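You operate a simulated robot arm through the tools that you are given. There is no shell and no other tool. Be economical: measure what you need, move in short steps, check, and stop when the job is done.

You are at the controls of a simulated two-armed robot. One attempt, no reset.

Task
On the top below the glass cabinets, fold the teal towel in half, so that its two short edges meet.

Only the result counts: the job must be done as asked and must still hold three seconds after the hand-in. Knocking over, shifting, dropping, spilling or breaking anything else fails it. Flat cloth is picked up by pressing the open fingertips on it (5 to 10 N) and closing them slowly along it; thin cloth reads only 2 to 8 mm in the jaws.

Robot
Two 6-joint arms with two-finger parallel grippers on one trunk, on a base that drives. Base frame: it is fixed to the floor where the robot stands at the start and does not move with it; the origin is under the middle of the robot, x ahead of it, y to its left, z up. Lengths are in m, angles in degrees, forces in N, time in s.
The left shoulder is at the start at [0.28, 0.185, 1.005], the right one opposite. With the tool pointing down near the work surface each hand reaches from about 0.56 to 0.94 m from the robot's upright axis, wherever it stands, measured 20 degrees to its own side. Places, roughly: top below the glass cabinets [0.7, 0, 0.8]. Payload 1.57 kg a hand.
The TCP of each hand is the grasp point between the finger pads, 0.03 m short of the fingertips. In the tool frame z runs along the fingers and y along their closing line. Largest opening 0.08 m; finger width 0.017, thickness 0.012; the body of the gripper, 0.04 by 0.082 m, starts 0.08 m behind the TCP.
Orientation is that of the tool frame in the base frame, as a unit quaternion [x, y, z, w]. With the fingers straight down and closing along the base's y, the tool's x points along the base's -x, its y along +y and its z along -z.

Tools
- The arms move only by the tool drive_tool. It takes "left_increments", "right_increments" or both (then of equal length, played together; a hand with none holds still); each is one flat list of numbers, 7 for each row, row after row: the shift along the tool's x, y, z in m, then the turn, a rotation vector about the tool's x, y, z in degrees, then the closure, from 0 (fully open) to 1 (shut). In form: [x, y, z, rx, ry, rz, gripper, x, y, z, rx, ry, rz, gripper, ...]. A call has 1 to 12 rows; each row is the pose to reach, as a shift and turn from the pose commanded when the call began, along the tool's axes at that moment. Each row takes 0.2 s and may step no farther than 0.05 m and 8.6 degrees from the row before; otherwise, or with a gripper value out of range, the whole call is refused. A pose out of reach is approached as far as the arm can. The call stops where the force on the tool passes 40 N (or 10 N more than at its start, if that is more) or the arm is blocked; 0.2 s more then pass. The fingers move at their own pace (about 0.153 m/s each) and stop on an object; they squeeze with about 24 N. The grip force told is the motor's: it shows also when the fingers shut on nothing. Time passes only in rows, and 0.2 s behind the last, so rows that repeat a pose let the fingers close. It gives the time, the measured TCP pose, the force on the tool (base axes), the opening and the grip force at its end, in the units of the frame above (readings bear some noise), with the torque about the TCP (base axes, N m) and any sound that the robot's microphone picked up.
- Cameras (640 x 400 px; columns grow to the right, rows downward): "scene" is now at [0.2284, 0.0049, 1.434]; the picture's right is [0.09, -1.00, 0.00], its down [-0.84, -0.08, -0.53] and it looks along [0.53, 0.05, -0.85] (base axes); focal length 254 px, centre (320, 200). "left" rides on the left gripper at [0.072, 0.007, -0.122] in its tool frame; the picture's right is [-0.09, 1.00, 0.00], its down [-0.84, -0.08, -0.54] and it looks along [-0.54, -0.05, 0.84] (tool axes); focal length 238 px, centre (320, 200). "right" rides on the right gripper at [0.072, -0.007, -0.122] in its tool frame; the picture's right is [0.09, 1.00, 0.00], its down [-0.84, 0.08, -0.54] and it looks along [-0.54, 0.05, 0.84] (tool axes); focal length 238 px, centre (320, 200). There is no depth. A picture from a camera that has moved, and an enlarged one, comes with that camera's place and axes in the base frame and with its lens.
- camera(camera): a new picture of that camera. It takes no simulated time.
- lift_body(by): slides the trunk up (or, below 0, down) by that many m; the arms and the scene camera ride with it, the base frame stays. It gives what a move gives, with no picture.
- steer(legs): drives the robot by 1 to 6 legs, each [ahead, turn to the left] in m and degrees, along the robot's own axes; the way and the turn of a leg run together, so that a leg with both is an arc; at most 1.5 m and 180 degrees a leg. The arms and the cameras ride along, it lands a little off, and it stops where it bumps. It gives what a move gives.
- turn_head(pan, tilt): turns the head with the scene camera to pan (to the left, within 86 degrees either way) and tilt (down, from -29 to 69), counted from straight ahead of the robot. It gives what a move gives.
- zoom(camera, box): a new picture of the part [left, top, right, bottom] of that camera's present view, enlarged. It takes no simulated time.
- sign_off(): hands the job in; it is judged then, once.

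Go step by step. Nothing tells you exact positions but the pictures and the camera data: compare them with the known pose of the tool, close in by small moves and look again before you grip or let go. The budget is 120 turns and 100 pictures, counting those below and the enlarged ones. Unless the task says otherwise, let go and move clear before handing in, and close with one line.

The tools are called after "Request:" as a command line: name --argument value ..., lists and objects as JSON in quotes. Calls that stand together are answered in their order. drive_tool: Moves the arms, as the interface text tells. Its arguments: {"type":"object","properties":{"left_increments":{"type":"array"},"right_increments":{"type":"array"}},"required":[]} The other tools are called the same way: lift_body (by) slides the trunk up or down; steer (legs) drives the base; turn_head (pan, tilt) turns the head that bears the scene camera; camera (camera) takes a picture; zoom (camera, box) takes an enlarged picture of a part of a camera's view; sign_off () hands the job in.

At the start:

```text
time: 0.0
left_ee_pos: [0.6049, 0.187, 1.0327]
left_tcp_rot: [0.0, 1.0, 0.0, 0.0]
left_ft_force: [0.3, 0.0, 0.1]
left_torque: [0.0, -0.01, -0.01]
left_grip_width: 0.0802
left_grasp_force: 0.1
right_ee_pos: [0.5179, -0.3203, 1.0077]
right_tcp_rot: [0.0, 1.0, 0.0, 0.0]
right_ft_force: [-0.2, 0.4, 0.7]
right_torque: [0.04, 0.01, -0.03]
right_grip_width: 0.0801
right_grasp_force: 0.0
trunk travel left (down, up): [-0.7, 0.29]
robot x, y, heading: [-0.0028, -0.0027, -0.2]
head pan, tilt: [5.1, 57.9]
```

scene: 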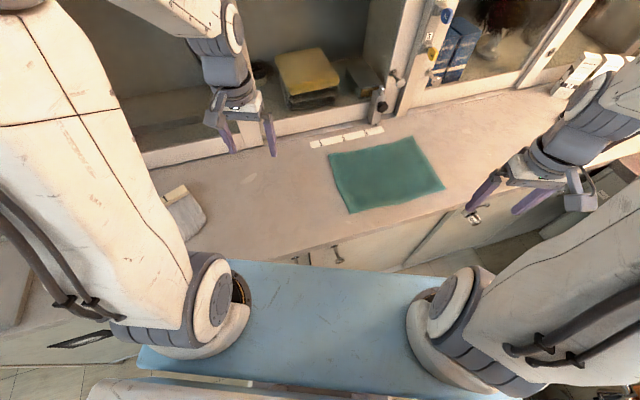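
right: 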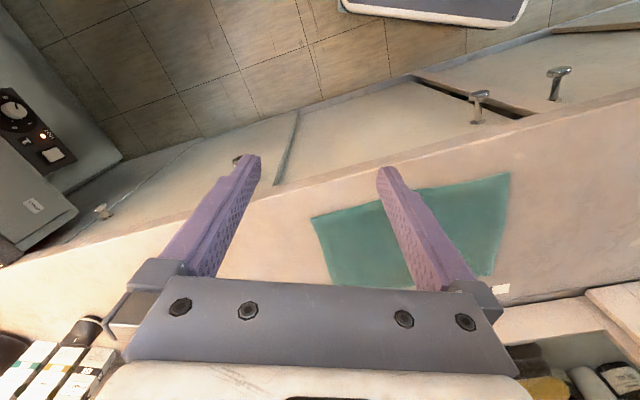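
left: 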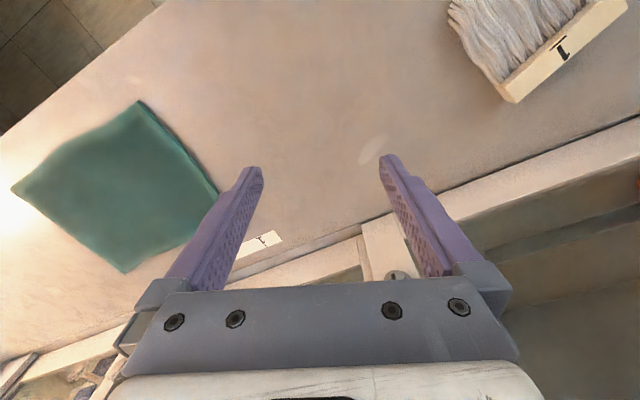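

The teal towel lies roughly with its short edges at left (0.81,0.03)–(0.59,-0.04) and at right (0.91,-0.25)–(0.70,-0.33). The far right corner is out of the left hand's reach, so I want to drive ahead a little, and first I check the clearance in front of the base.

Request:
turn_head --pan 0 --tilt 69

Request:
zoom --camera "scene" --box '[160, 50, 480, 250]'

Request:
camera --camera "scene"

```text
time: 0.7
left_ee_pos: [0.6043, 0.1868, 1.0333]
left_tcp_rot: [0.0, 1.0, 0.0, 0.0]
left_ft_force: [0.4, -0.2, -0.2]
left_torque: [0.03, -0.02, -0.01]
left_grip_width: 0.0799
left_grasp_force: 0.0
right_ee_pos: [0.5172, -0.3212, 1.0068]
right_tcp_rot: [0.0, 1.0, 0.001, 0.0]
right_ft_force: [0.5, 1.0, 0.5]
right_torque: [0.0, -0.04, 0.01]
right_grip_width: 0.0799
right_grasp_force: 0.1
trunk travel left (down, up): [-0.7, 0.29]
robot x, y, heading: [0.0036, 0.0024, -0.0]
head pan, tilt: [0.0, 68.8]
```

```text
2.00 times, centred on (320, 150) of scene
camera zoom: at [0.2157, -0.0012, 1.4222], right [0.0, -1.0, 0.0], down [-0.93, 0.0, -0.36], along [0.36, 0.0, -0.93], focal length 509 px, centre (320, 300)
```

zoom: 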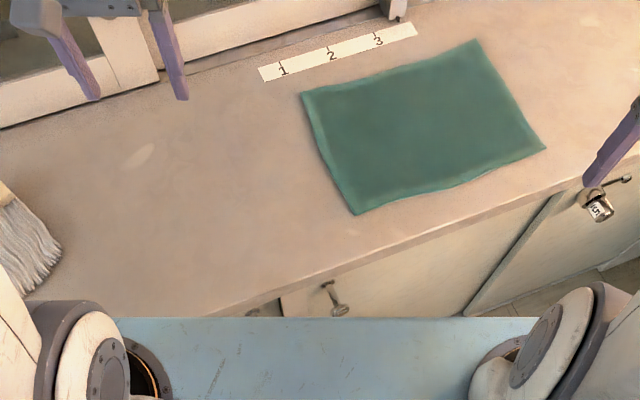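

```text
95 pictures are left
camera scene: at [0.2157, -0.0012, 1.4222], right [0.0, -1.0, 0.0], down [-0.93, 0.0, -0.36], along [0.36, 0.0, -0.93], focal length 254 px, centre (320, 200)
```

scene: 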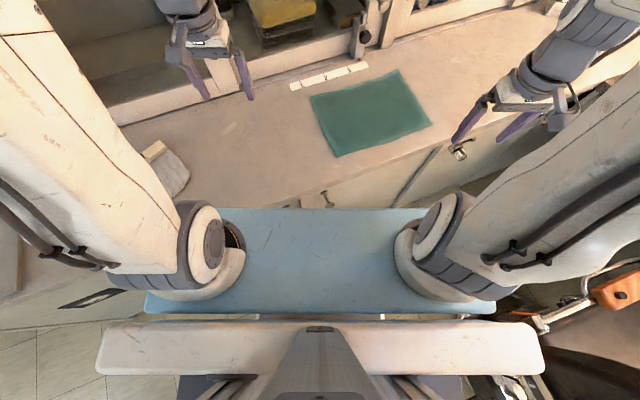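

The counter runs at about 15 degrees and there is little room in front of the base, so I will stay put. I will grip the left short edge with both hands (far corner left, near corner right), drag the towel left into reach, then fold. First I hover both hands above the left edge, with the jaws turned along that edge.

Request:
drive_tool --left_increments '[-0.0188, -0.02, 0.009, 0, 0, 7.78, 0, -0.0376, -0.04, 0.018, 0, 0, 15.56, 0, -0.0563, -0.06, 0.027, 0, 0, 23.33, 0, -0.0751, -0.08, 0.036, 0, 0, 31.11, 0, -0.0939, -0.1, 0.044, 0, 0, 38.89, 0.2, -0.1127, -0.12, 0.053, 0, 0, 46.67, 0.3, -0.1314, -0.14, 0.062, 0, 0, 54.44, 0.4, -0.1502, -0.16, 0.071, 0, 0, 62.22, 0.45, -0.169, -0.18, 0.08, 0, 0, 70, 0.5]' --right_increments '[-0.0118, 0.0302, 0.006, 0, 0, 7.78, 0, -0.0236, 0.0604, 0.013, 0, 0, 15.56, 0, -0.0353, 0.0907, 0.019, 0, 0, 23.33, 0, -0.0471, 0.1209, 0.025, 0, 0, 31.11, 0, -0.0589, 0.1511, 0.032, 0, 0, 38.89, 0.2, -0.0707, 0.1813, 0.038, 0, 0, 46.67, 0.3, -0.0824, 0.2116, 0.044, 0, 0, 54.44, 0.4, -0.0942, 0.2418, 0.051, 0, 0, 62.22, 0.45, -0.106, 0.272, 0.057, 0, 0, 70, 0.5]'

Request:
camera --camera "left"

Request:
camera --camera "right"

Request:
camera --camera "scene"

```text
time: 2.7
left_ee_pos: [0.7719, 0.0058, 0.9529]
left_tcp_rot: [0.574, 0.819, 0.0, 0.0]
left_ft_force: [-0.4, -0.4, 0.8]
left_torque: [-0.02, 0.01, -0.01]
left_grip_width: 0.0402
left_grasp_force: 0.1
right_ee_pos: [0.6229, -0.0469, 0.9496]
right_tcp_rot: [0.574, 0.819, -0.001, 0.0]
right_ft_force: [-0.3, 0.3, 0.4]
right_torque: [-0.01, 0.02, -0.02]
right_grip_width: 0.0401
right_grasp_force: 0.0
trunk travel left (down, up): [-0.7, 0.29]
robot x, y, heading: [0.0006, -0.0026, -0.1]
head pan, tilt: [0.0, 68.8]
```

```text
94 pictures are left
camera left: at [0.7543, 0.0759, 1.0757], right [0.97, 0.25, 0.0], down [0.21, -0.81, 0.54], along [0.14, -0.52, -0.84], focal length 238 px, centre (320, 200)
```

left: 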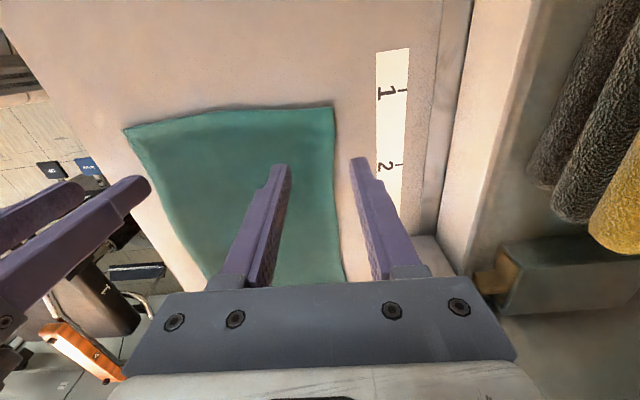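

```text
93 pictures are left
camera right: at [0.593, 0.0187, 1.0718], right [0.91, 0.43, 0.0], down [0.36, -0.76, 0.54], along [0.23, -0.49, -0.84], focal length 238 px, centre (320, 200)
```

right: 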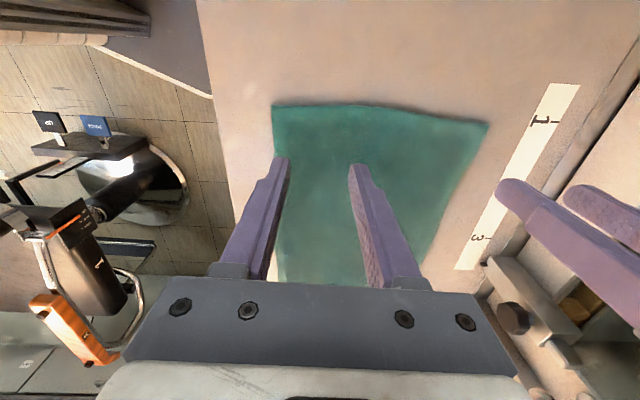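

```text
92 pictures are left
camera scene: at [0.2154, -0.0013, 1.4222], right [0.0, -1.0, 0.0], down [-0.93, 0.0, -0.36], along [0.36, 0.0, -0.93], focal length 254 px, centre (320, 200)
```

scene: 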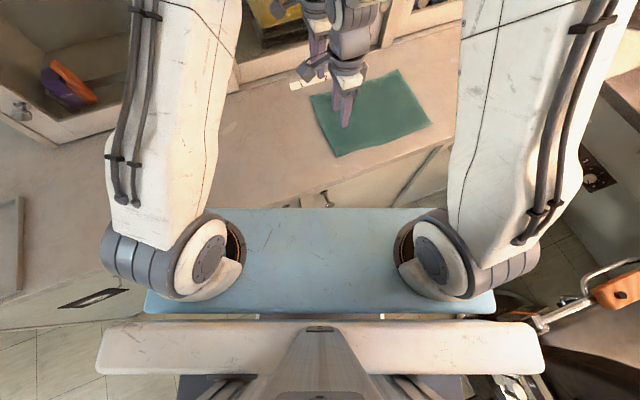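

Combining the views puts the surface near z≈0.823, the left edge's far corner near (0.781,0.028) and its near corner near (0.571,-0.048). I correct sideways and come down to just above the cloth.

Request:
drive_tool --left_increments '[0.004, -0.01, 0.03, 0, 0, 0, 0.5, 0.008, -0.019, 0.06, 0, 0, 0, 0.5, 0.008, -0.019, 0.085, 0, 0, 0, 0.5]' --right_increments '[0.004, -0.007, 0.03, 0, 0, 0, 0.5, 0.007, -0.014, 0.06, 0, 0, 0, 0.5, 0.007, -0.014, 0.082, 0, 0, 0, 0.5]'

Request:
camera --camera "left"

Request:
camera --camera "right"

```text
time: 3.5
left_ee_pos: [0.7526, 0.0094, 0.8676]
left_tcp_rot: [0.574, 0.819, 0.001, 0.0]
left_ft_force: [-0.3, -0.2, 0.2]
left_torque: [-0.01, -0.03, -0.02]
left_grip_width: 0.0399
left_grasp_force: 0.0
right_ee_pos: [0.6088, -0.0466, 0.8654]
right_tcp_rot: [0.573, 0.82, 0.0, 0.0]
right_ft_force: [0.2, -0.1, 0.3]
right_torque: [-0.04, -0.01, -0.02]
right_grip_width: 0.04
right_grasp_force: 0.0
trunk travel left (down, up): [-0.7, 0.29]
robot x, y, heading: [-0.0009, -0.0004, 0.3]
head pan, tilt: [0.0, 68.8]
```

```text
91 pictures are left
camera left: at [0.7344, 0.0782, 0.9909], right [0.97, 0.25, 0.0], down [0.21, -0.81, 0.54], along [0.14, -0.52, -0.84], focal length 238 px, centre (320, 200)
```

left: 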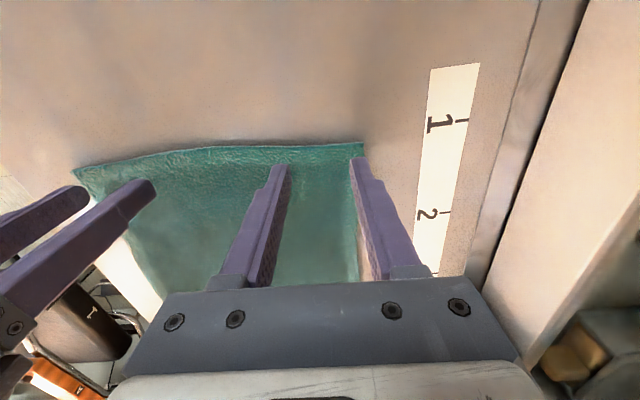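

```text
90 pictures are left
camera right: at [0.577, 0.0186, 0.9878], right [0.9, 0.43, 0.0], down [0.36, -0.76, 0.54], along [0.23, -0.49, -0.84], focal length 238 px, centre (320, 200)
```

right: 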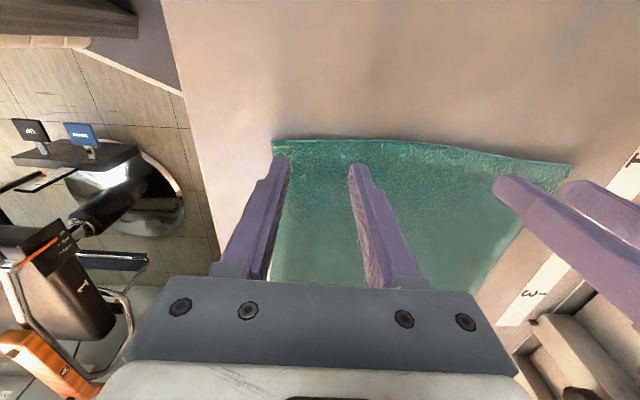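

Both jaws sit about 1 cm inside the short edge, with the fingertips around 1 cm above the cloth. I lower them gently and watch the force.

Request:
drive_tool --left_increments '[0, -0.008, 0.003, 0, 0, 0, 0.5, 0, -0.008, 0.007, 0, 0, 0, 0.5, 0, -0.008, 0.011, 0, 0, 0, 0.5]' --right_increments '[0, 0.004, 0.003, 0, 0, 0, 0.5, 0, 0.004, 0.006, 0, 0, 0, 0.5, 0, 0.004, 0.009, 0, 0, 0, 0.5]'

```text
time: 4.3
left_ee_pos: [0.7463, 0.0054, 0.8569]
left_tcp_rot: [0.574, 0.819, 0.0, 0.0]
left_ft_force: [-0.3, -0.1, 0.1]
left_torque: [-0.01, 0.0, -0.01]
left_grip_width: 0.0399
left_grasp_force: 0.1
right_ee_pos: [0.6122, -0.0456, 0.8574]
right_tcp_rot: [0.574, 0.819, 0.0, 0.001]
right_ft_force: [-0.4, -0.4, 0.0]
right_torque: [0.03, 0.0, -0.01]
right_grip_width: 0.04
right_grasp_force: 0.1
trunk travel left (down, up): [-0.7, 0.29]
robot x, y, heading: [0.001, -0.0017, 0.0]
head pan, tilt: [0.0, 68.8]
```

Request:
drive_tool --left_increments '[0, 0, 0.002, 0, 0, 0, 0.5, 0, 0, 0.003, 0, 0, 0, 0.5]' --right_increments '[0, 0, 0.002, 0, 0, 0, 0.5, 0, 0, 0.003, 0, 0, 0, 0.5]'

```text
time: 4.9
left_ee_pos: [0.7453, 0.0075, 0.8548]
left_tcp_rot: [0.574, 0.819, 0.0, 0.0]
left_ft_force: [0.1, 0.5, 1.2]
left_torque: [0.0, -0.01, -0.05]
left_grip_width: 0.0402
left_grasp_force: 0.0
right_ee_pos: [0.6132, -0.0448, 0.8556]
right_tcp_rot: [0.574, 0.819, 0.0, 0.0]
right_ft_force: [0.8, 0.0, 0.9]
right_torque: [-0.04, 0.01, 0.01]
right_grip_width: 0.04
right_grasp_force: 0.0
trunk travel left (down, up): [-0.7, 0.29]
robot x, y, heading: [0.0047, -0.001, -0.1]
head pan, tilt: [0.0, 68.8]
```

Slight contact may be starting on both hands. I go down by further small steps.

Request:
drive_tool --left_increments '[0, 0, 0.001, 0, 0, 0, 0.5, 0, 0, 0.002, 0, 0, 0, 0.5]' --right_increments '[0, 0, 0.001, 0, 0, 0, 0.5, 0, 0, 0.002, 0, 0, 0, 0.5]'

```text
time: 5.5
left_ee_pos: [0.7468, 0.0057, 0.8546]
left_tcp_rot: [0.573, 0.82, 0.001, 0.0]
left_ft_force: [-1.8, 0.4, 8.7]
left_torque: [-0.02, 0.01, 0.0]
left_grip_width: 0.0398
left_grasp_force: 0.1
right_ee_pos: [0.6125, -0.0455, 0.8531]
right_tcp_rot: [0.574, 0.819, 0.001, 0.0]
right_ft_force: [-0.1, -1.4, 5.5]
right_torque: [-0.06, 0.0, -0.01]
right_grip_width: 0.0399
right_grasp_force: 0.0
trunk travel left (down, up): [-0.7, 0.29]
robot x, y, heading: [0.0026, -0.0014, 0.0]
head pan, tilt: [0.0, 68.8]
```

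Both hands press with 5 to 9 N, so I close slowly.

Request:
drive_tool --left_increments '[0, 0, 0, 0, 0, 0, 0.55, 0, 0, 0, 0, 0, 0, 0.6, 0, 0, 0, 0, 0, 0, 0.65, 0, 0, 0, 0, 0, 0, 0.7, 0, 0, 0, 0, 0, 0, 0.75, 0, 0, 0, 0, 0, 0, 0.8, 0, 0, 0, 0, 0, 0, 0.85, 0, 0, 0, 0, 0, 0, 0.9, 0, 0, 0, 0, 0, 0, 0.95, 0, 0, 0, 0, 0, 0, 1, 0, 0, 0, 0, 0, 0, 1]' --right_increments '[0, 0, 0, 0, 0, 0, 0.55, 0, 0, 0.0005, 0, 0, 0, 0.6, 0, 0, 0.0005, 0, 0, 0, 0.65, 0, 0, 0.0005, 0, 0, 0, 0.7, 0, 0, 0.0005, 0, 0, 0, 0.75, 0, 0, 0.0005, 0, 0, 0, 0.8, 0, 0, 0.0005, 0, 0, 0, 0.85, 0, 0, 0.0005, 0, 0, 0, 0.9, 0, 0, 0.0005, 0, 0, 0, 0.95, 0, 0, 0.0005, 0, 0, 0, 1, 0, 0, 0.0005, 0, 0, 0, 1]'

Request:
camera --camera "left"

Request:
camera --camera "right"

```text
time: 7.9
left_ee_pos: [0.7451, 0.0062, 0.8521]
left_tcp_rot: [0.574, 0.819, 0.0, -0.001]
left_ft_force: [-10.5, -4.9, 18.7]
left_torque: [-0.14, 0.28, 0.01]
left_grip_width: 0.0043
left_grasp_force: 24.7
right_ee_pos: [0.6134, -0.0443, 0.8545]
right_tcp_rot: [0.573, 0.819, 0.003, 0.001]
right_ft_force: [12.6, 5.1, 7.2]
right_torque: [0.2, -0.42, 0.02]
right_grip_width: 0.0041
right_grasp_force: 23.7
trunk travel left (down, up): [-0.7, 0.29]
robot x, y, heading: [0.0015, -0.0026, -0.0]
head pan, tilt: [0.0, 68.8]
```

```text
89 pictures are left
camera left: at [0.7273, 0.0753, 0.9753], right [0.97, 0.25, 0.0], down [0.21, -0.81, 0.54], along [0.14, -0.52, -0.84], focal length 238 px, centre (320, 200)
```

left: 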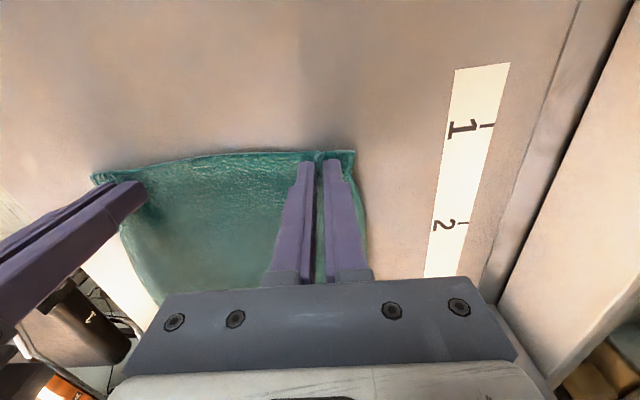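

```text
88 pictures are left
camera right: at [0.5818, 0.0207, 0.9755], right [0.9, 0.43, 0.01], down [0.36, -0.76, 0.54], along [0.24, -0.49, -0.84], focal length 238 px, centre (320, 200)
```

right: 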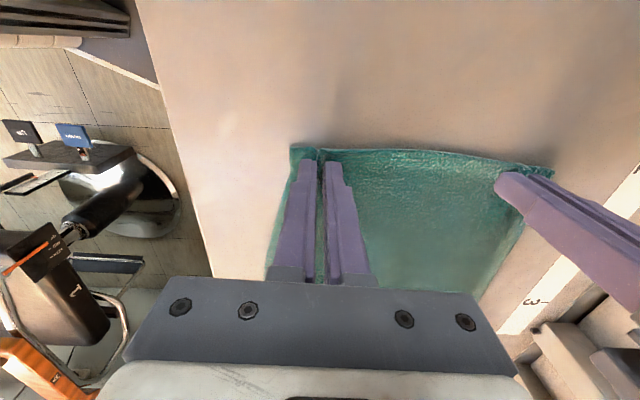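

Both hands hold the cloth (4 mm in the jaws). I lift slightly, ease the tension between the hands, and drag the towel about 0.22 m left along the counter.

Request:
drive_tool --left_increments '[0, -0.002, -0.004, 0, 0, 0, 1, 0, -0.004, -0.008, 0, 0, 0, 1, 0.02, -0.002, -0.01, 0, 0, 0, 1, 0.045, 0.001, -0.01, 0, 0, 0, 1, 0.07, 0.004, -0.01, 0, 0, 0, 1, 0.095, 0.007, -0.01, 0, 0, 0, 1, 0.12, 0.01, -0.01, 0, 0, 0, 1, 0.145, 0.013, -0.01, 0, 0, 0, 1, 0.17, 0.016, -0.01, 0, 0, 0, 1, 0.19, 0.018, -0.01, 0, 0, 0, 1, 0.205, 0.02, -0.01, 0, 0, 0, 1, 0.217, 0.021, -0.01, 0, 0, 0, 1]' --right_increments '[0, 0.002, -0.004, 0, 0, 0, 1, 0, 0.004, -0.008, 0, 0, 0, 1, 0.02, 0.006, -0.01, 0, 0, 0, 1, 0.045, 0.009, -0.01, 0, 0, 0, 1, 0.07, 0.012, -0.01, 0, 0, 0, 1, 0.095, 0.015, -0.01, 0, 0, 0, 1, 0.12, 0.018, -0.01, 0, 0, 0, 1, 0.145, 0.021, -0.01, 0, 0, 0, 1, 0.17, 0.024, -0.01, 0, 0, 0, 1, 0.19, 0.026, -0.01, 0, 0, 0, 1, 0.205, 0.028, -0.01, 0, 0, 0, 1, 0.217, 0.029, -0.01, 0, 0, 0, 1]'

Request:
camera --camera "scene"

Request:
camera --camera "left"

Request:
camera --camera "right"

```text
time: 10.5
left_ee_pos: [0.6918, 0.2165, 0.8629]
left_tcp_rot: [0.574, 0.819, -0.001, 0.0]
left_ft_force: [-2.0, -0.7, -0.7]
left_torque: [-0.05, 0.09, 0.03]
left_grip_width: 0.0039
left_grasp_force: 24.3
right_ee_pos: [0.5638, 0.1691, 0.8631]
right_tcp_rot: [0.574, 0.819, 0.0, 0.0]
right_ft_force: [3.0, 1.5, 0.3]
right_torque: [0.04, -0.09, 0.05]
right_grip_width: 0.0038
right_grasp_force: 23.8
trunk travel left (down, up): [-0.7, 0.29]
robot x, y, heading: [-0.0035, 0.0011, -0.1]
head pan, tilt: [0.0, 68.8]
```

```text
87 pictures are left
camera scene: at [0.2157, -0.0013, 1.4222], right [0.0, -1.0, 0.0], down [-0.93, 0.0, -0.36], along [0.36, 0.0, -0.93], focal length 254 px, centre (320, 200)
```

scene: 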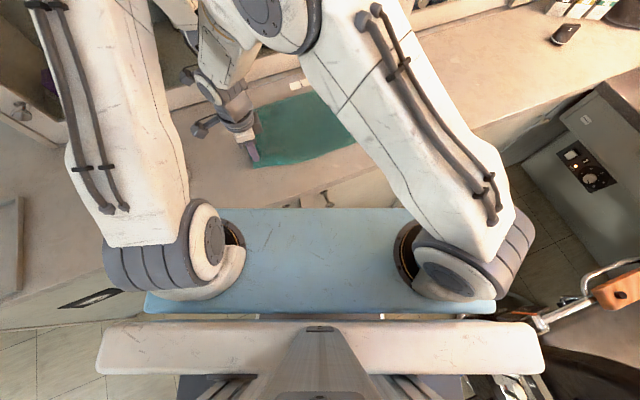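

```text
86 pictures are left
camera left: at [0.6733, 0.2854, 0.9843], right [0.97, 0.25, 0.0], down [0.21, -0.81, 0.54], along [0.14, -0.52, -0.84], focal length 238 px, centre (320, 200)
```

left: 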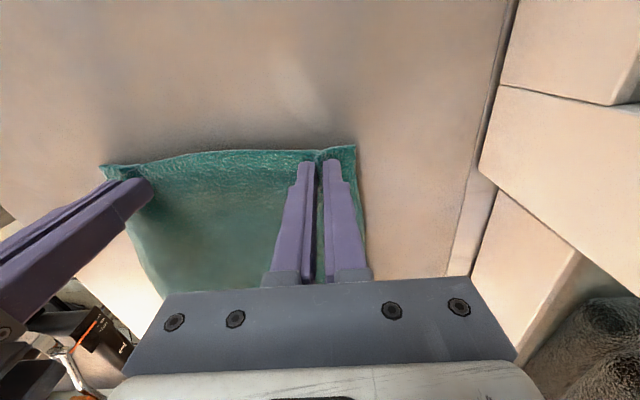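

```text
85 pictures are left
camera right: at [0.5335, 0.2353, 0.9849], right [0.9, 0.43, 0.0], down [0.36, -0.76, 0.54], along [0.23, -0.49, -0.84], focal length 238 px, centre (320, 200)
```

right: 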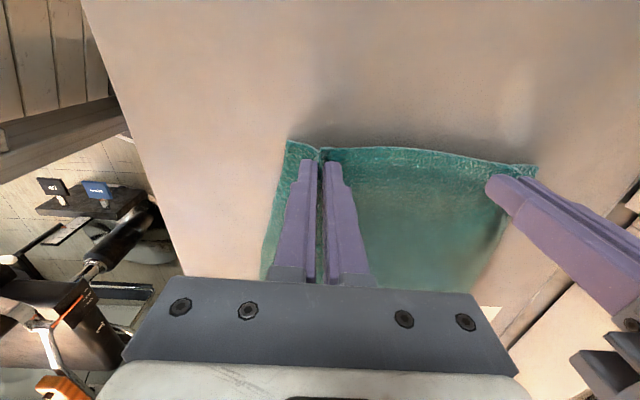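

The towel slid along with the hands and is still flat. I zoom in to find its right short edge.

Request:
zoom --camera "scene" --box '[220, 60, 420, 185]'

```text
3.20 times, centred on (320, 122) of scene
camera zoom: at [0.2157, -0.0013, 1.4222], right [0.0, -1.0, 0.0], down [-0.93, 0.0, -0.36], along [0.36, 0.0, -0.93], focal length 814 px, centre (320, 448)
```

zoom: 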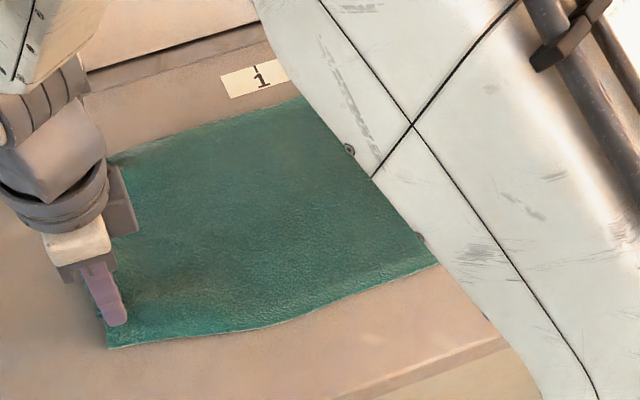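

The right short edge should now be near (0.834,-0.035)–(0.628,-0.112), so the hands have to go 0.273 m along the tool's -x in an arc. I do the first half of the fold, up to the top.

Request:
drive_tool --left_increments '[-0.0017, 0, -0.0188, 0, 0, 0, 1, -0.0067, 0, -0.0371, 0, 0, 0, 1, -0.0149, 0, -0.0545, 0, 0, 0, 1, -0.0261, 0.001, -0.0706, 0, 0, 0, 1, -0.04, 0.001, -0.0848, 0, 0, 0, 1, -0.0562, 0.001, -0.0971, 0, 0, 0, 1, -0.0745, 0.002, -0.1069, 0, 0, 0, 1, -0.0943, 0.002, -0.1141, 0, 0, 0, 1, -0.1152, 0.003, -0.1186, 0, 0, 0, 1, -0.1365, 0.003, -0.12, 0, 0, 0, 1]' --right_increments '[-0.0017, 0, -0.0188, 0, 0, 0, 1, -0.0067, 0, -0.0371, 0, 0, 0, 1, -0.0149, 0, -0.0545, 0, 0, 0, 1, -0.0261, 0.001, -0.0706, 0, 0, 0, 1, -0.04, 0.001, -0.0848, 0, 0, 0, 1, -0.0562, 0.001, -0.0971, 0, 0, 0, 1, -0.0745, 0.002, -0.1069, 0, 0, 0, 1, -0.0943, 0.002, -0.1141, 0, 0, 0, 1, -0.1152, 0.003, -0.1186, 0, 0, 0, 1, -0.1365, 0.003, -0.12, 0, 0, 0, 1]'

Request:
camera --camera "scene"

Request:
camera --camera "left"

Request:
camera --camera "right"

```text
time: 12.7
left_ee_pos: [0.7426, 0.0895, 0.9846]
left_tcp_rot: [0.574, 0.819, 0.0, 0.001]
left_ft_force: [-2.9, -2.0, -0.2]
left_torque: [-0.02, 0.08, 0.02]
left_grip_width: 0.0039
left_grasp_force: 24.0
right_ee_pos: [0.6143, 0.0409, 0.9831]
right_tcp_rot: [0.574, 0.819, 0.0, 0.0]
right_ft_force: [4.1, 0.7, 0.0]
right_torque: [0.05, -0.15, 0.0]
right_grip_width: 0.0036
right_grasp_force: 24.1
trunk travel left (down, up): [-0.7, 0.29]
robot x, y, heading: [-0.0002, 0.004, 0.2]
head pan, tilt: [0.0, 68.8]
```

```text
83 pictures are left
camera scene: at [0.2155, -0.0009, 1.4222], right [0.0, -1.0, 0.0], down [-0.93, 0.0, -0.36], along [0.36, 0.0, -0.93], focal length 254 px, centre (320, 200)
```

scene: 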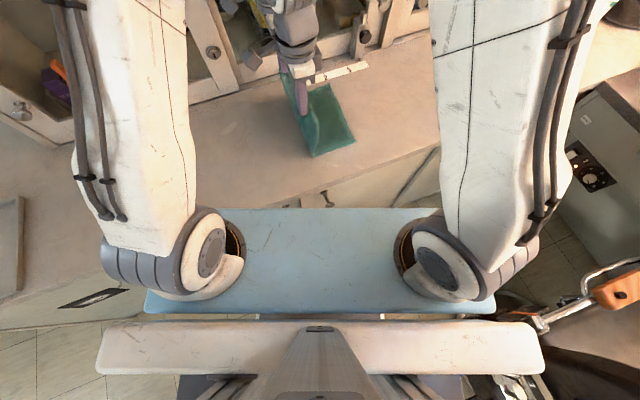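

```text
82 pictures are left
camera left: at [0.724, 0.1588, 1.1055], right [0.97, 0.25, 0.0], down [0.21, -0.81, 0.54], along [0.14, -0.52, -0.84], focal length 238 px, centre (320, 200)
```

left: 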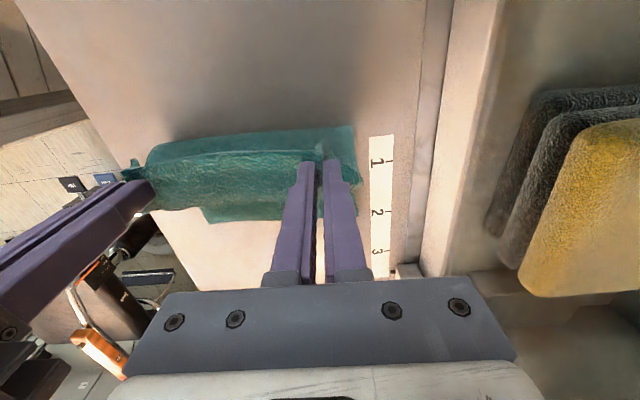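

```text
81 pictures are left
camera right: at [0.584, 0.1061, 1.1049], right [0.9, 0.43, 0.0], down [0.36, -0.76, 0.54], along [0.23, -0.49, -0.84], focal length 238 px, centre (320, 200)
```

right: 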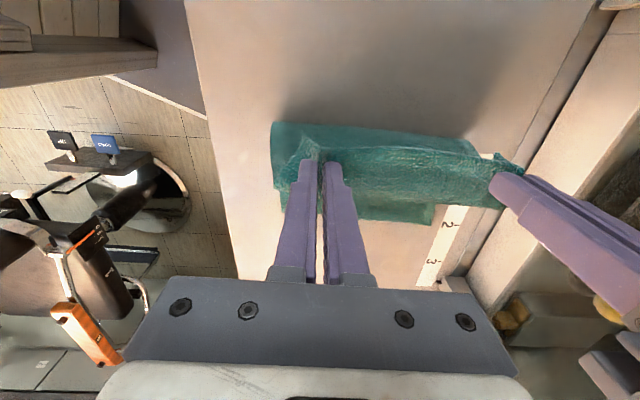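

The cloth is raised cleanly and its right end lies flat. I zoom in on that end to locate its edge.

Request:
zoom --camera "scene" --box '[260, 60, 390, 170]'

```text
3.64 times, centred on (325, 115) of scene
camera zoom: at [0.2155, -0.0009, 1.4222], right [0.0, -1.0, 0.0], down [-0.93, 0.0, -0.36], along [0.36, 0.0, -0.93], focal length 925 px, centre (302, 509)
```

zoom: 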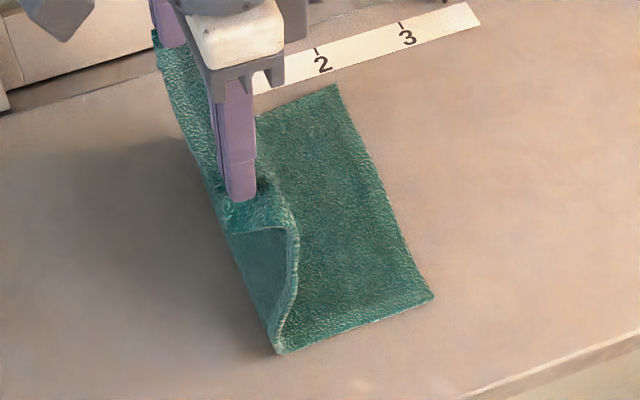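

The right short edge is now at (0.830,-0.031)–(0.621,-0.101). I do the second half of the arc and bring the held edge down onto it.

Request:
drive_tool --left_increments '[-0.021, 0, 0.0015, 0, 0, 0, 1, -0.0417, 0, 0.0059, 0, 0, 0, 1, -0.0613, 0, 0.0131, 0, 0, 0, 1, -0.0794, 0, 0.0229, 0, 0, 0, 1, -0.0954, 0, 0.0352, 0, 0, 0, 1, -0.1092, 0, 0.0494, 0, 0, 0, 1, -0.1203, 0, 0.0655, 0, 0, 0, 1, -0.1284, 0, 0.0829, 0, 0, 0, 1, -0.1334, 0, 0.1013, 0, 0, 0, 1, -0.135, 0, 0.118, 0, 0, 0, 1]' --right_increments '[-0.0203, 0, 0.0015, 0, 0, 0, 1, -0.0402, 0, 0.0059, 0, 0, 0, 1, -0.059, 0, 0.0131, 0, 0, 0, 1, -0.0764, 0, 0.0229, 0, 0, 0, 1, -0.0919, -0.001, 0.0352, 0, 0, 0, 1, -0.1052, -0.001, 0.0494, 0, 0, 0, 1, -0.1158, -0.001, 0.0655, 0, 0, 0, 1, -0.1236, -0.001, 0.0829, 0, 0, 0, 1, -0.1284, -0.001, 0.1013, 0, 0, 0, 1, -0.13, -0.001, 0.117, 0, 0, 0, 1]'

Request:
zoom --camera "scene" --box '[260, 60, 390, 170]'

Request:
camera --camera "left"

Request:
camera --camera "right"

```text
time: 14.9
left_ee_pos: [0.7875, -0.0366, 0.8644]
left_tcp_rot: [0.573, 0.819, -0.001, 0.001]
left_ft_force: [-5.0, -1.5, 1.5]
left_torque: [-0.04, 0.11, -0.01]
left_grip_width: 0.0039
left_grasp_force: 24.4
right_ee_pos: [0.6585, -0.0807, 0.865]
right_tcp_rot: [0.573, 0.819, 0.0, 0.0]
right_ft_force: [4.1, 1.2, 0.9]
right_torque: [0.04, -0.14, 0.03]
right_grip_width: 0.0036
right_grasp_force: 23.9
trunk travel left (down, up): [-0.7, 0.29]
robot x, y, heading: [0.0001, -0.0018, 0.2]
head pan, tilt: [0.0, 68.8]
```

```text
3.64 times, centred on (325, 115) of scene
camera zoom: at [0.2154, -0.0012, 1.4223], right [0.0, -1.0, 0.0], down [-0.93, 0.0, -0.36], along [0.36, 0.0, -0.93], focal length 925 px, centre (302, 509)
```

zoom: 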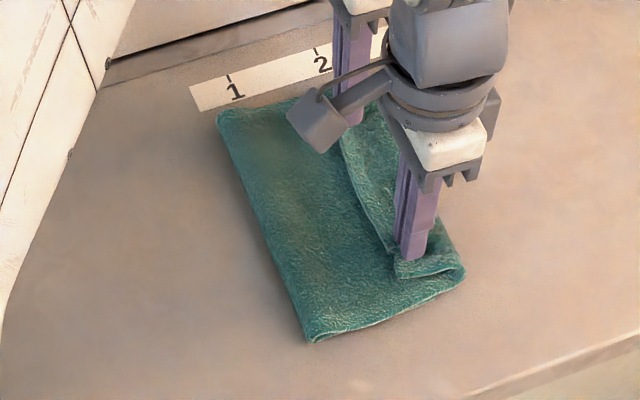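

```text
78 pictures are left
camera left: at [0.7698, 0.0321, 0.9876], right [0.97, 0.25, 0.0], down [0.21, -0.81, 0.54], along [0.14, -0.52, -0.84], focal length 238 px, centre (320, 200)
```

left: 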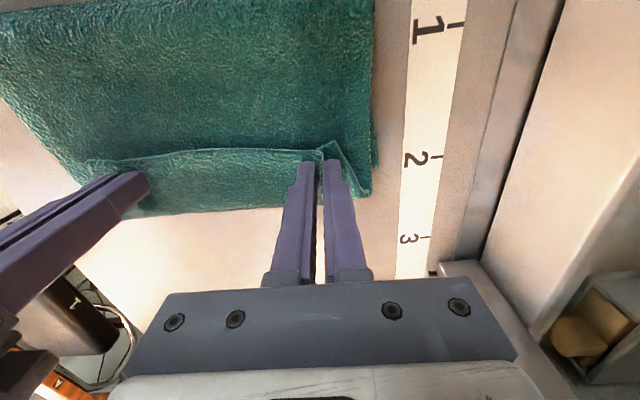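

```text
77 pictures are left
camera right: at [0.6271, -0.0149, 0.9866], right [0.9, 0.43, 0.0], down [0.36, -0.76, 0.54], along [0.23, -0.49, -0.84], focal length 238 px, centre (320, 200)
```

right: 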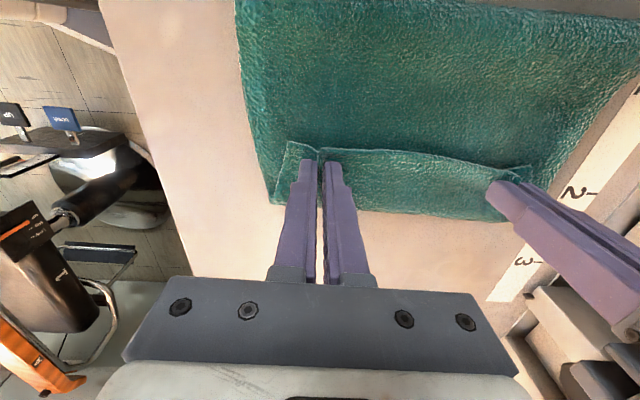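

The fold is down, but the held edge has curled back: there is a flap of about 2–3 cm on top, because the jaws never turned over. I lift a little and tilt the fingers (right more than left, which is limited by reach) so that the edge points up and outwards before letting go.

Request:
drive_tool --left_increments '[0, 0, -0.012, 0, 0, 0, 1, 0, 0, -0.025, 0, 6, 0, 1, -0.002, 0, -0.035, 0, 12, 0, 1, -0.004, 0, -0.035, 0, 18, 0, 1, -0.006, 0, -0.035, 0, 24, 0, 1, -0.006, 0, -0.035, 0, 24, 0, 1]' --right_increments '[0, 0, -0.012, 0, 8, 0, 1, 0, 0, -0.025, 0, 16, 0, 1, -0.002, 0, -0.035, 0, 24, 0, 1, -0.004, 0, -0.035, 0, 32, 0, 1, -0.006, 0, -0.035, 0, 40, 0, 1, -0.006, 0, -0.035, 0, 40, 0, 1]'

Request:
zoom --camera "scene" --box '[260, 60, 390, 170]'

Request:
camera --camera "left"

Request:
camera --camera "right"

```text
time: 16.3
left_ee_pos: [0.787, -0.0423, 0.8987]
left_tcp_rot: [0.561, 0.801, 0.119, -0.17]
left_ft_force: [-3.1, -1.7, 0.4]
left_torque: [-0.02, 0.1, 0.02]
left_grip_width: 0.0039
left_grasp_force: 24.1
right_ee_pos: [0.6592, -0.0873, 0.8991]
right_tcp_rot: [0.539, 0.77, 0.196, -0.281]
right_ft_force: [3.7, 1.6, -0.3]
right_torque: [0.03, -0.05, -0.06]
right_grip_width: 0.0033
right_grasp_force: 23.9
trunk travel left (down, up): [-0.7, 0.29]
robot x, y, heading: [-0.0004, 0.0034, 0.0]
head pan, tilt: [0.0, 68.8]
```

```text
3.64 times, centred on (325, 115) of scene
camera zoom: at [0.216, -0.0014, 1.4221], right [0.0, -1.0, 0.0], down [-0.93, 0.0, -0.36], along [0.36, 0.0, -0.93], focal length 925 px, centre (302, 509)
```

zoom: 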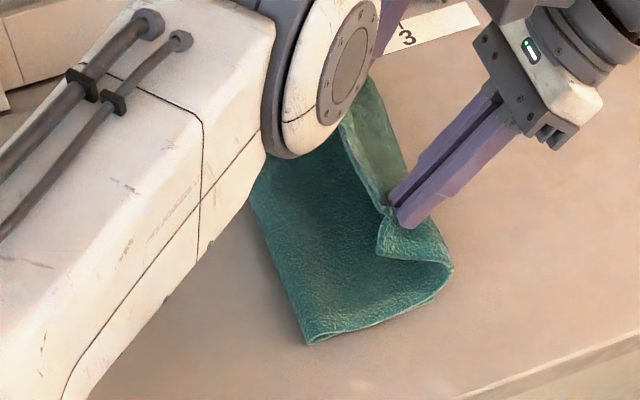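

```text
75 pictures are left
camera left: at [0.7893, -0.0261, 1.0394], right [0.96, 0.26, -0.04], down [0.26, -0.95, 0.15], along [0.0, -0.16, -0.99], focal length 238 px, centre (320, 200)
```

left: 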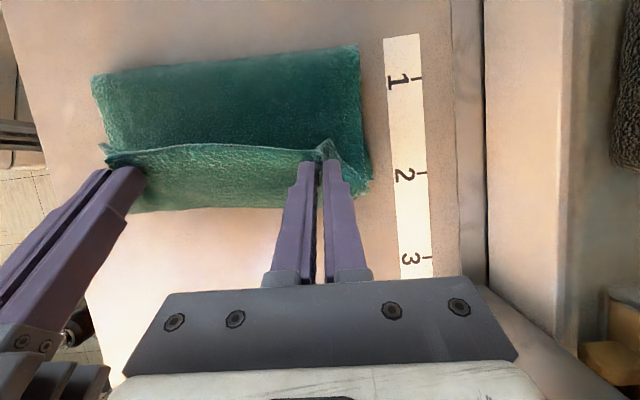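

```text
74 pictures are left
camera right: at [0.6619, -0.1114, 1.0401], right [0.91, 0.41, 0.06], down [0.41, -0.9, -0.12], along [0.0, 0.14, -0.99], focal length 238 px, centre (320, 200)
```

right: 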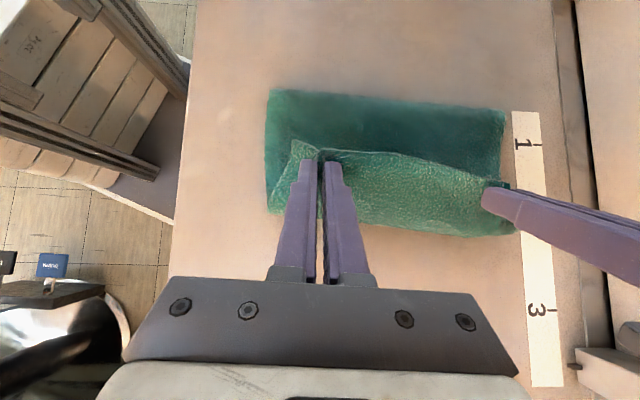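

The fold line sits at only 0.11 m from the right edge, not at half, so the slack went into the curl. I unfold back to the start without letting go, then will redo it with the tool tilting along the arc.

Request:
drive_tool --left_increments '[0.0346, 0, -0.0284, 0, 0, 0, 1, 0.0742, 0, -0.0436, 0, 0, 0, 1, 0.1122, -0.001, -0.043, 0, -4, 0, 1, 0.1442, -0.001, -0.0288, 0, -8, 0, 1, 0.1741, -0.002, -0.0101, 0, -12, 0, 1, 0.2, -0.002, 0.0179, 0, -16, 0, 1, 0.2193, -0.003, 0.0484, 0, -20, 0, 1, 0.2319, -0.003, 0.0813, 0, -24, 0, 1, 0.238, -0.003, 0.1169, 0, -24, 0, 1, 0.239, -0.003, 0.1392, 0, -24, 0, 1]' --right_increments '[0.041, 0, -0.0177, 0, 0, 0, 1, 0.0833, 0, -0.0215, 0, -6, 0, 1, 0.1197, -0.001, -0.0105, 0, -12, 0, 1, 0.1465, -0.001, 0.012, 0, -18, 0, 1, 0.1701, -0.001, 0.0383, 0, -24, 0, 1, 0.1873, -0.002, 0.0723, 0, -30, 0, 1, 0.1974, -0.002, 0.1069, 0, -36, 0, 1, 0.2006, -0.002, 0.1422, 0, -40, 0, 1, 0.1966, -0.002, 0.178, 0, -40, 0, 1, 0.1914, -0.002, 0.1998, 0, -40, 0, 1]'

Request:
camera --camera "scene"

Request:
camera --camera "left"

Request:
camera --camera "right"

```text
time: 18.5
left_ee_pos: [0.6931, 0.2143, 0.8694]
left_tcp_rot: [0.574, 0.819, 0.0, 0.0]
left_ft_force: [-4.0, -1.4, 0.6]
left_torque: [-0.05, 0.11, -0.03]
left_grip_width: 0.0037
left_grasp_force: 23.7
right_ee_pos: [0.564, 0.1704, 0.8712]
right_tcp_rot: [0.573, 0.819, 0.001, 0.001]
right_ft_force: [3.2, 1.9, -0.6]
right_torque: [0.06, -0.1, 0.01]
right_grip_width: 0.0036
right_grasp_force: 23.9
trunk travel left (down, up): [-0.7, 0.29]
robot x, y, heading: [0.0014, 0.0039, -0.0]
head pan, tilt: [0.0, 68.8]
```

```text
73 pictures are left
camera scene: at [0.2155, -0.0012, 1.4222], right [0.0, -1.0, 0.0], down [-0.93, 0.0, -0.36], along [0.36, 0.0, -0.93], focal length 254 px, centre (320, 200)
```

scene: 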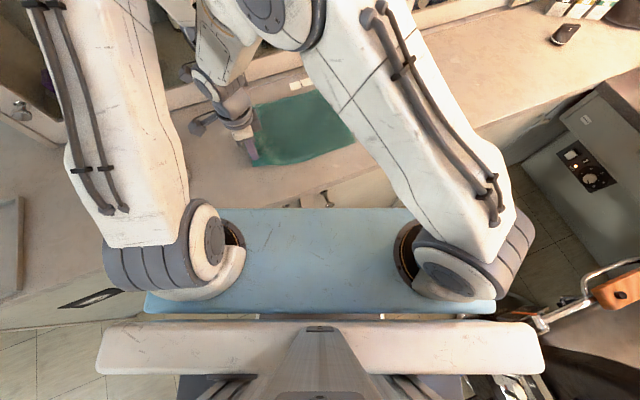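

```text
72 pictures are left
camera left: at [0.6751, 0.2835, 0.991], right [0.97, 0.25, 0.0], down [0.21, -0.81, 0.54], along [0.14, -0.52, -0.84], focal length 238 px, centre (320, 200)
```

left: 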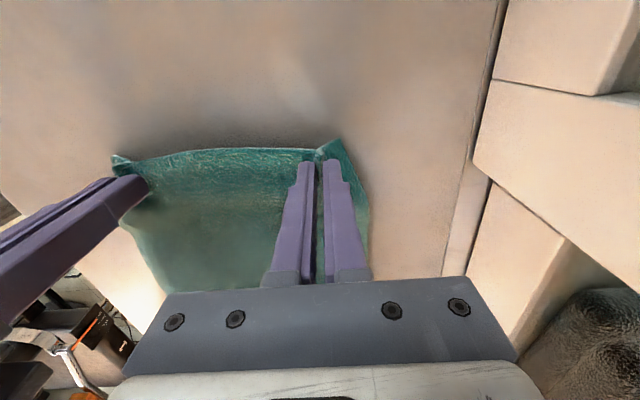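

```text
71 pictures are left
camera right: at [0.5331, 0.2361, 0.9936], right [0.9, 0.43, 0.0], down [0.36, -0.76, 0.54], along [0.23, -0.49, -0.84], focal length 238 px, centre (320, 200)
```

right: 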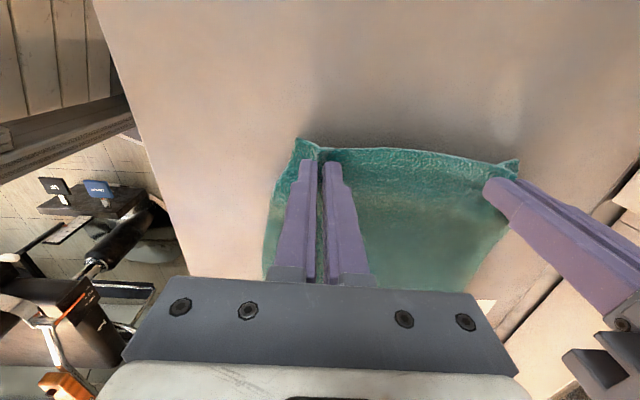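

The towel is back flat in the dragged position. I drag it 0.07 m further left for reach, tilting the right hand so its wrist stays clear of the left arm.

Request:
drive_tool --left_increments '[0.01, 0.001, 0, 0, 0, 0, 1, 0.022, 0.002, 0, 0, 0, 0, 1, 0.035, 0.003, 0, 0, 0, 0, 1, 0.048, 0.004, 0, 0, 0, 0, 1, 0.06, 0.005, 0, 0, 0, 0, 1, 0.07, 0.006, 0, 0, 0, 0, 1]' --right_increments '[0.01, 0.001, 0, 0, 4, 0, 1, 0.022, 0.002, 0, 0, 8, 0, 1, 0.035, 0.003, 0, 0, 12, 0, 1, 0.048, 0.004, 0, 0, 16, 0, 1, 0.06, 0.005, 0, 0, 20, 0, 1, 0.07, 0.006, 0, 0, 24, 0, 1]'

Request:
camera --camera "scene"

Request:
camera --camera "left"

Request:
camera --camera "right"

```text
time: 19.9
left_ee_pos: [0.6743, 0.2831, 0.8691]
left_tcp_rot: [0.574, 0.819, 0.0, 0.0]
left_ft_force: [-5.2, -0.8, -0.3]
left_torque: [-0.01, 0.18, -0.02]
left_grip_width: 0.0038
left_grasp_force: 24.0
right_ee_pos: [0.5464, 0.2385, 0.87]
right_tcp_rot: [0.561, 0.801, 0.12, -0.171]
right_ft_force: [3.8, 1.1, -0.9]
right_torque: [-0.02, -0.1, -0.03]
right_grip_width: 0.0035
right_grasp_force: 24.4
trunk travel left (down, up): [-0.7, 0.29]
robot x, y, heading: [-0.0018, -0.0023, 0.1]
head pan, tilt: [0.0, 68.8]
```

```text
70 pictures are left
camera scene: at [0.2156, -0.0012, 1.4222], right [0.0, -1.0, 0.0], down [-0.93, 0.0, -0.36], along [0.36, 0.0, -0.93], focal length 254 px, centre (320, 200)
```

scene: 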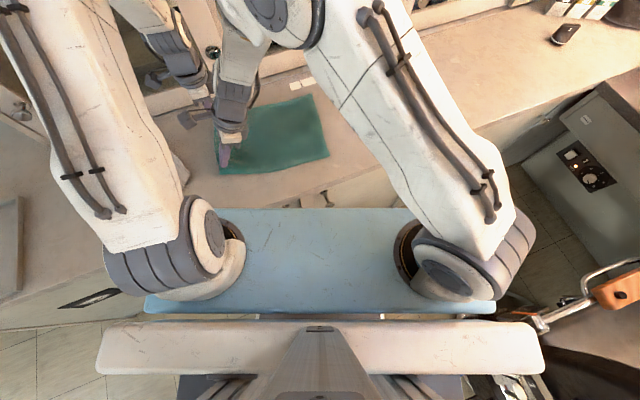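

```text
69 pictures are left
camera left: at [0.6564, 0.3512, 0.9916], right [0.97, 0.25, 0.0], down [0.21, -0.81, 0.54], along [0.14, -0.52, -0.84], focal length 238 px, centre (320, 200)
```

left: 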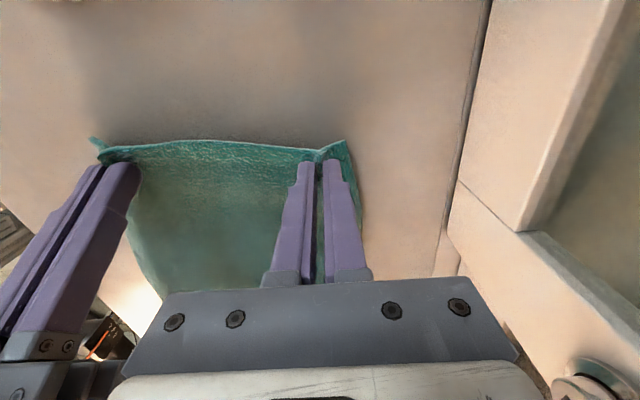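

```text
68 pictures are left
camera right: at [0.5341, 0.252, 1.0112], right [0.91, 0.42, 0.04], down [0.41, -0.9, 0.15], along [0.1, -0.12, -0.99], focal length 238 px, centre (320, 200)
```

right: 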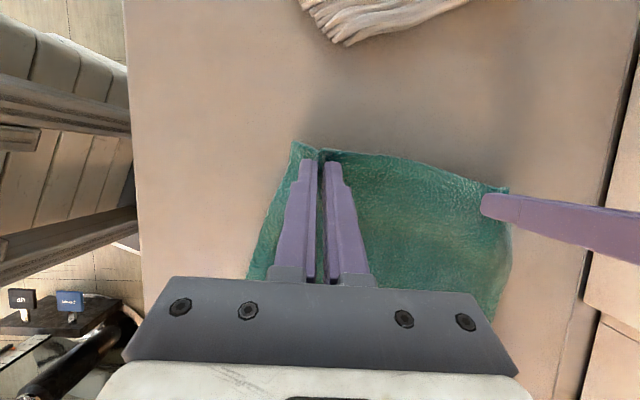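

The towel slid again, and its right short edge is now visible to the scene camera. I zoom in to measure it.

Request:
zoom --camera "scene" --box '[200, 70, 360, 190]'

```text
3.33 times, centred on (280, 130) of scene
camera zoom: at [0.2156, -0.0012, 1.4222], right [0.0, -1.0, 0.0], down [-0.93, 0.0, -0.36], along [0.36, 0.0, -0.93], focal length 848 px, centre (453, 433)
```

zoom: 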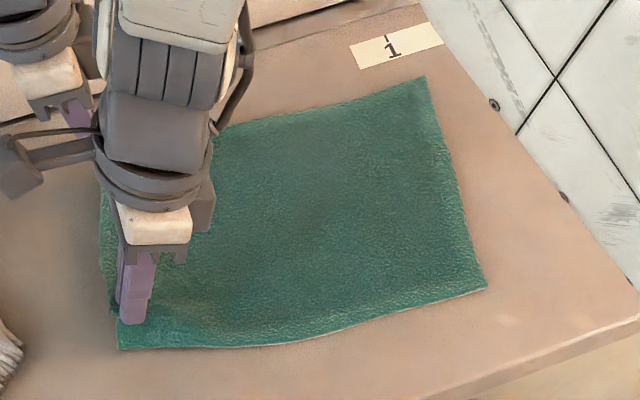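

The right edge is now at B≈(0.791,0.024), C≈(0.573,-0.028), slightly rotated, and each hand's target follows from that. I do the first half of the arc again, with the left hand tilting as it goes.

Request:
drive_tool --left_increments '[-0.0016, 0, -0.0195, 0, 0, 0, 1, -0.0066, -0.0004, -0.0386, 0, 0, 0, 1, -0.0146, -0.001, -0.0568, 0, 0, 0, 1, -0.0266, -0.0017, -0.0735, 0, 3, 0, 1, -0.0414, -0.0026, -0.0883, 0, 6, 0, 1, -0.0583, -0.0037, -0.1009, 0, 9, 0, 1, -0.0774, -0.0049, -0.111, 0, 12, 0, 1, -0.0981, -0.0062, -0.1181, 0, 16, 0, 1, -0.1199, -0.0076, -0.1223, 0, 20, 0, 1, -0.1421, -0.009, -0.1233, 0, 24, 0, 1]' --right_increments '[0.0061, -0.0002, -0.0179, 0, 0, 0, 1, 0.0094, -0.0006, -0.0364, 0, 0, 0, 1, 0.0096, -0.0014, -0.0554, 0, 0, 0, 1, 0.0066, -0.0024, -0.0743, 0, 0, 0, 1, 0.0006, -0.0037, -0.0926, 0, 0, 0, 1, -0.0082, -0.0051, -0.1099, 0, 0, 0, 1, -0.0197, -0.0068, -0.1258, 0, 0, 0, 1, -0.0336, -0.0086, -0.1398, 0, 0, 0, 1, -0.0495, -0.0106, -0.1518, 0, 0, 0, 1, -0.067, -0.0125, -0.1612, 0, 0, 0, 1]'

Request:
zoom --camera "scene" --box '[200, 50, 360, 170]'

Request:
camera --camera "left"

Request:
camera --camera "right"

```text
time: 22.1
left_ee_pos: [0.7136, 0.145, 0.9923]
left_tcp_rot: [0.56, 0.802, 0.12, -0.171]
left_ft_force: [-9.4, -2.6, 0.1]
left_torque: [-0.09, 0.26, 0.14]
left_grip_width: 0.004
left_grasp_force: 23.7
right_ee_pos: [0.5767, 0.1156, 0.9913]
right_tcp_rot: [0.561, 0.801, 0.12, -0.17]
right_ft_force: [10.4, 1.5, 0.2]
right_torque: [0.03, -0.3, -0.15]
right_grip_width: 0.0036
right_grasp_force: 24.0
trunk travel left (down, up): [-0.7, 0.29]
robot x, y, heading: [-0.0018, 0.0007, 0.2]
head pan, tilt: [0.0, 68.8]
```

```text
3.33 times, centred on (280, 110) of scene
camera zoom: at [0.2154, -0.0008, 1.4222], right [0.0, -1.0, 0.0], down [-0.93, 0.0, -0.36], along [0.36, 0.0, -0.93], focal length 848 px, centre (453, 500)
```

zoom: 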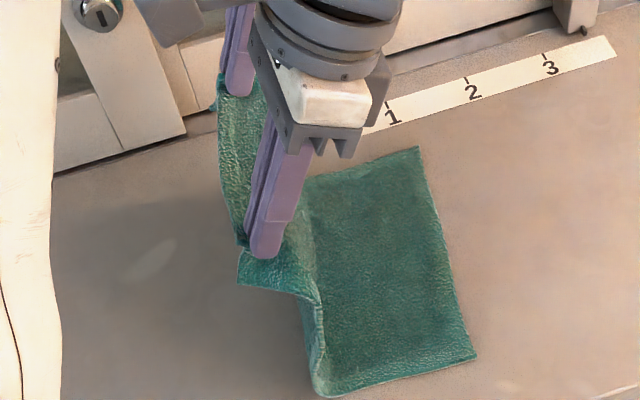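

```text
65 pictures are left
camera left: at [0.7156, 0.1614, 1.1339], right [0.96, 0.26, -0.04], down [0.27, -0.95, 0.15], along [0.0, -0.16, -0.99], focal length 238 px, centre (320, 200)
```

left: 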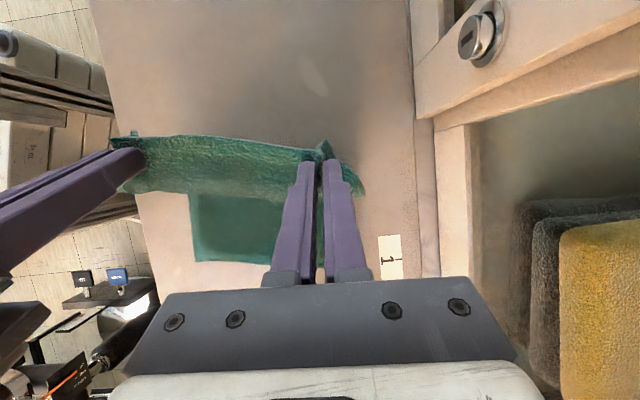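

```text
64 pictures are left
camera right: at [0.565, 0.1295, 1.1316], right [0.91, 0.42, 0.04], down [0.41, -0.9, 0.16], along [0.1, -0.12, -0.99], focal length 238 px, centre (320, 200)
```

right: 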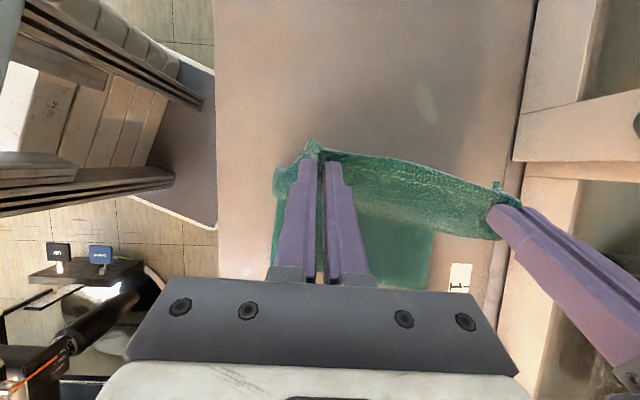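

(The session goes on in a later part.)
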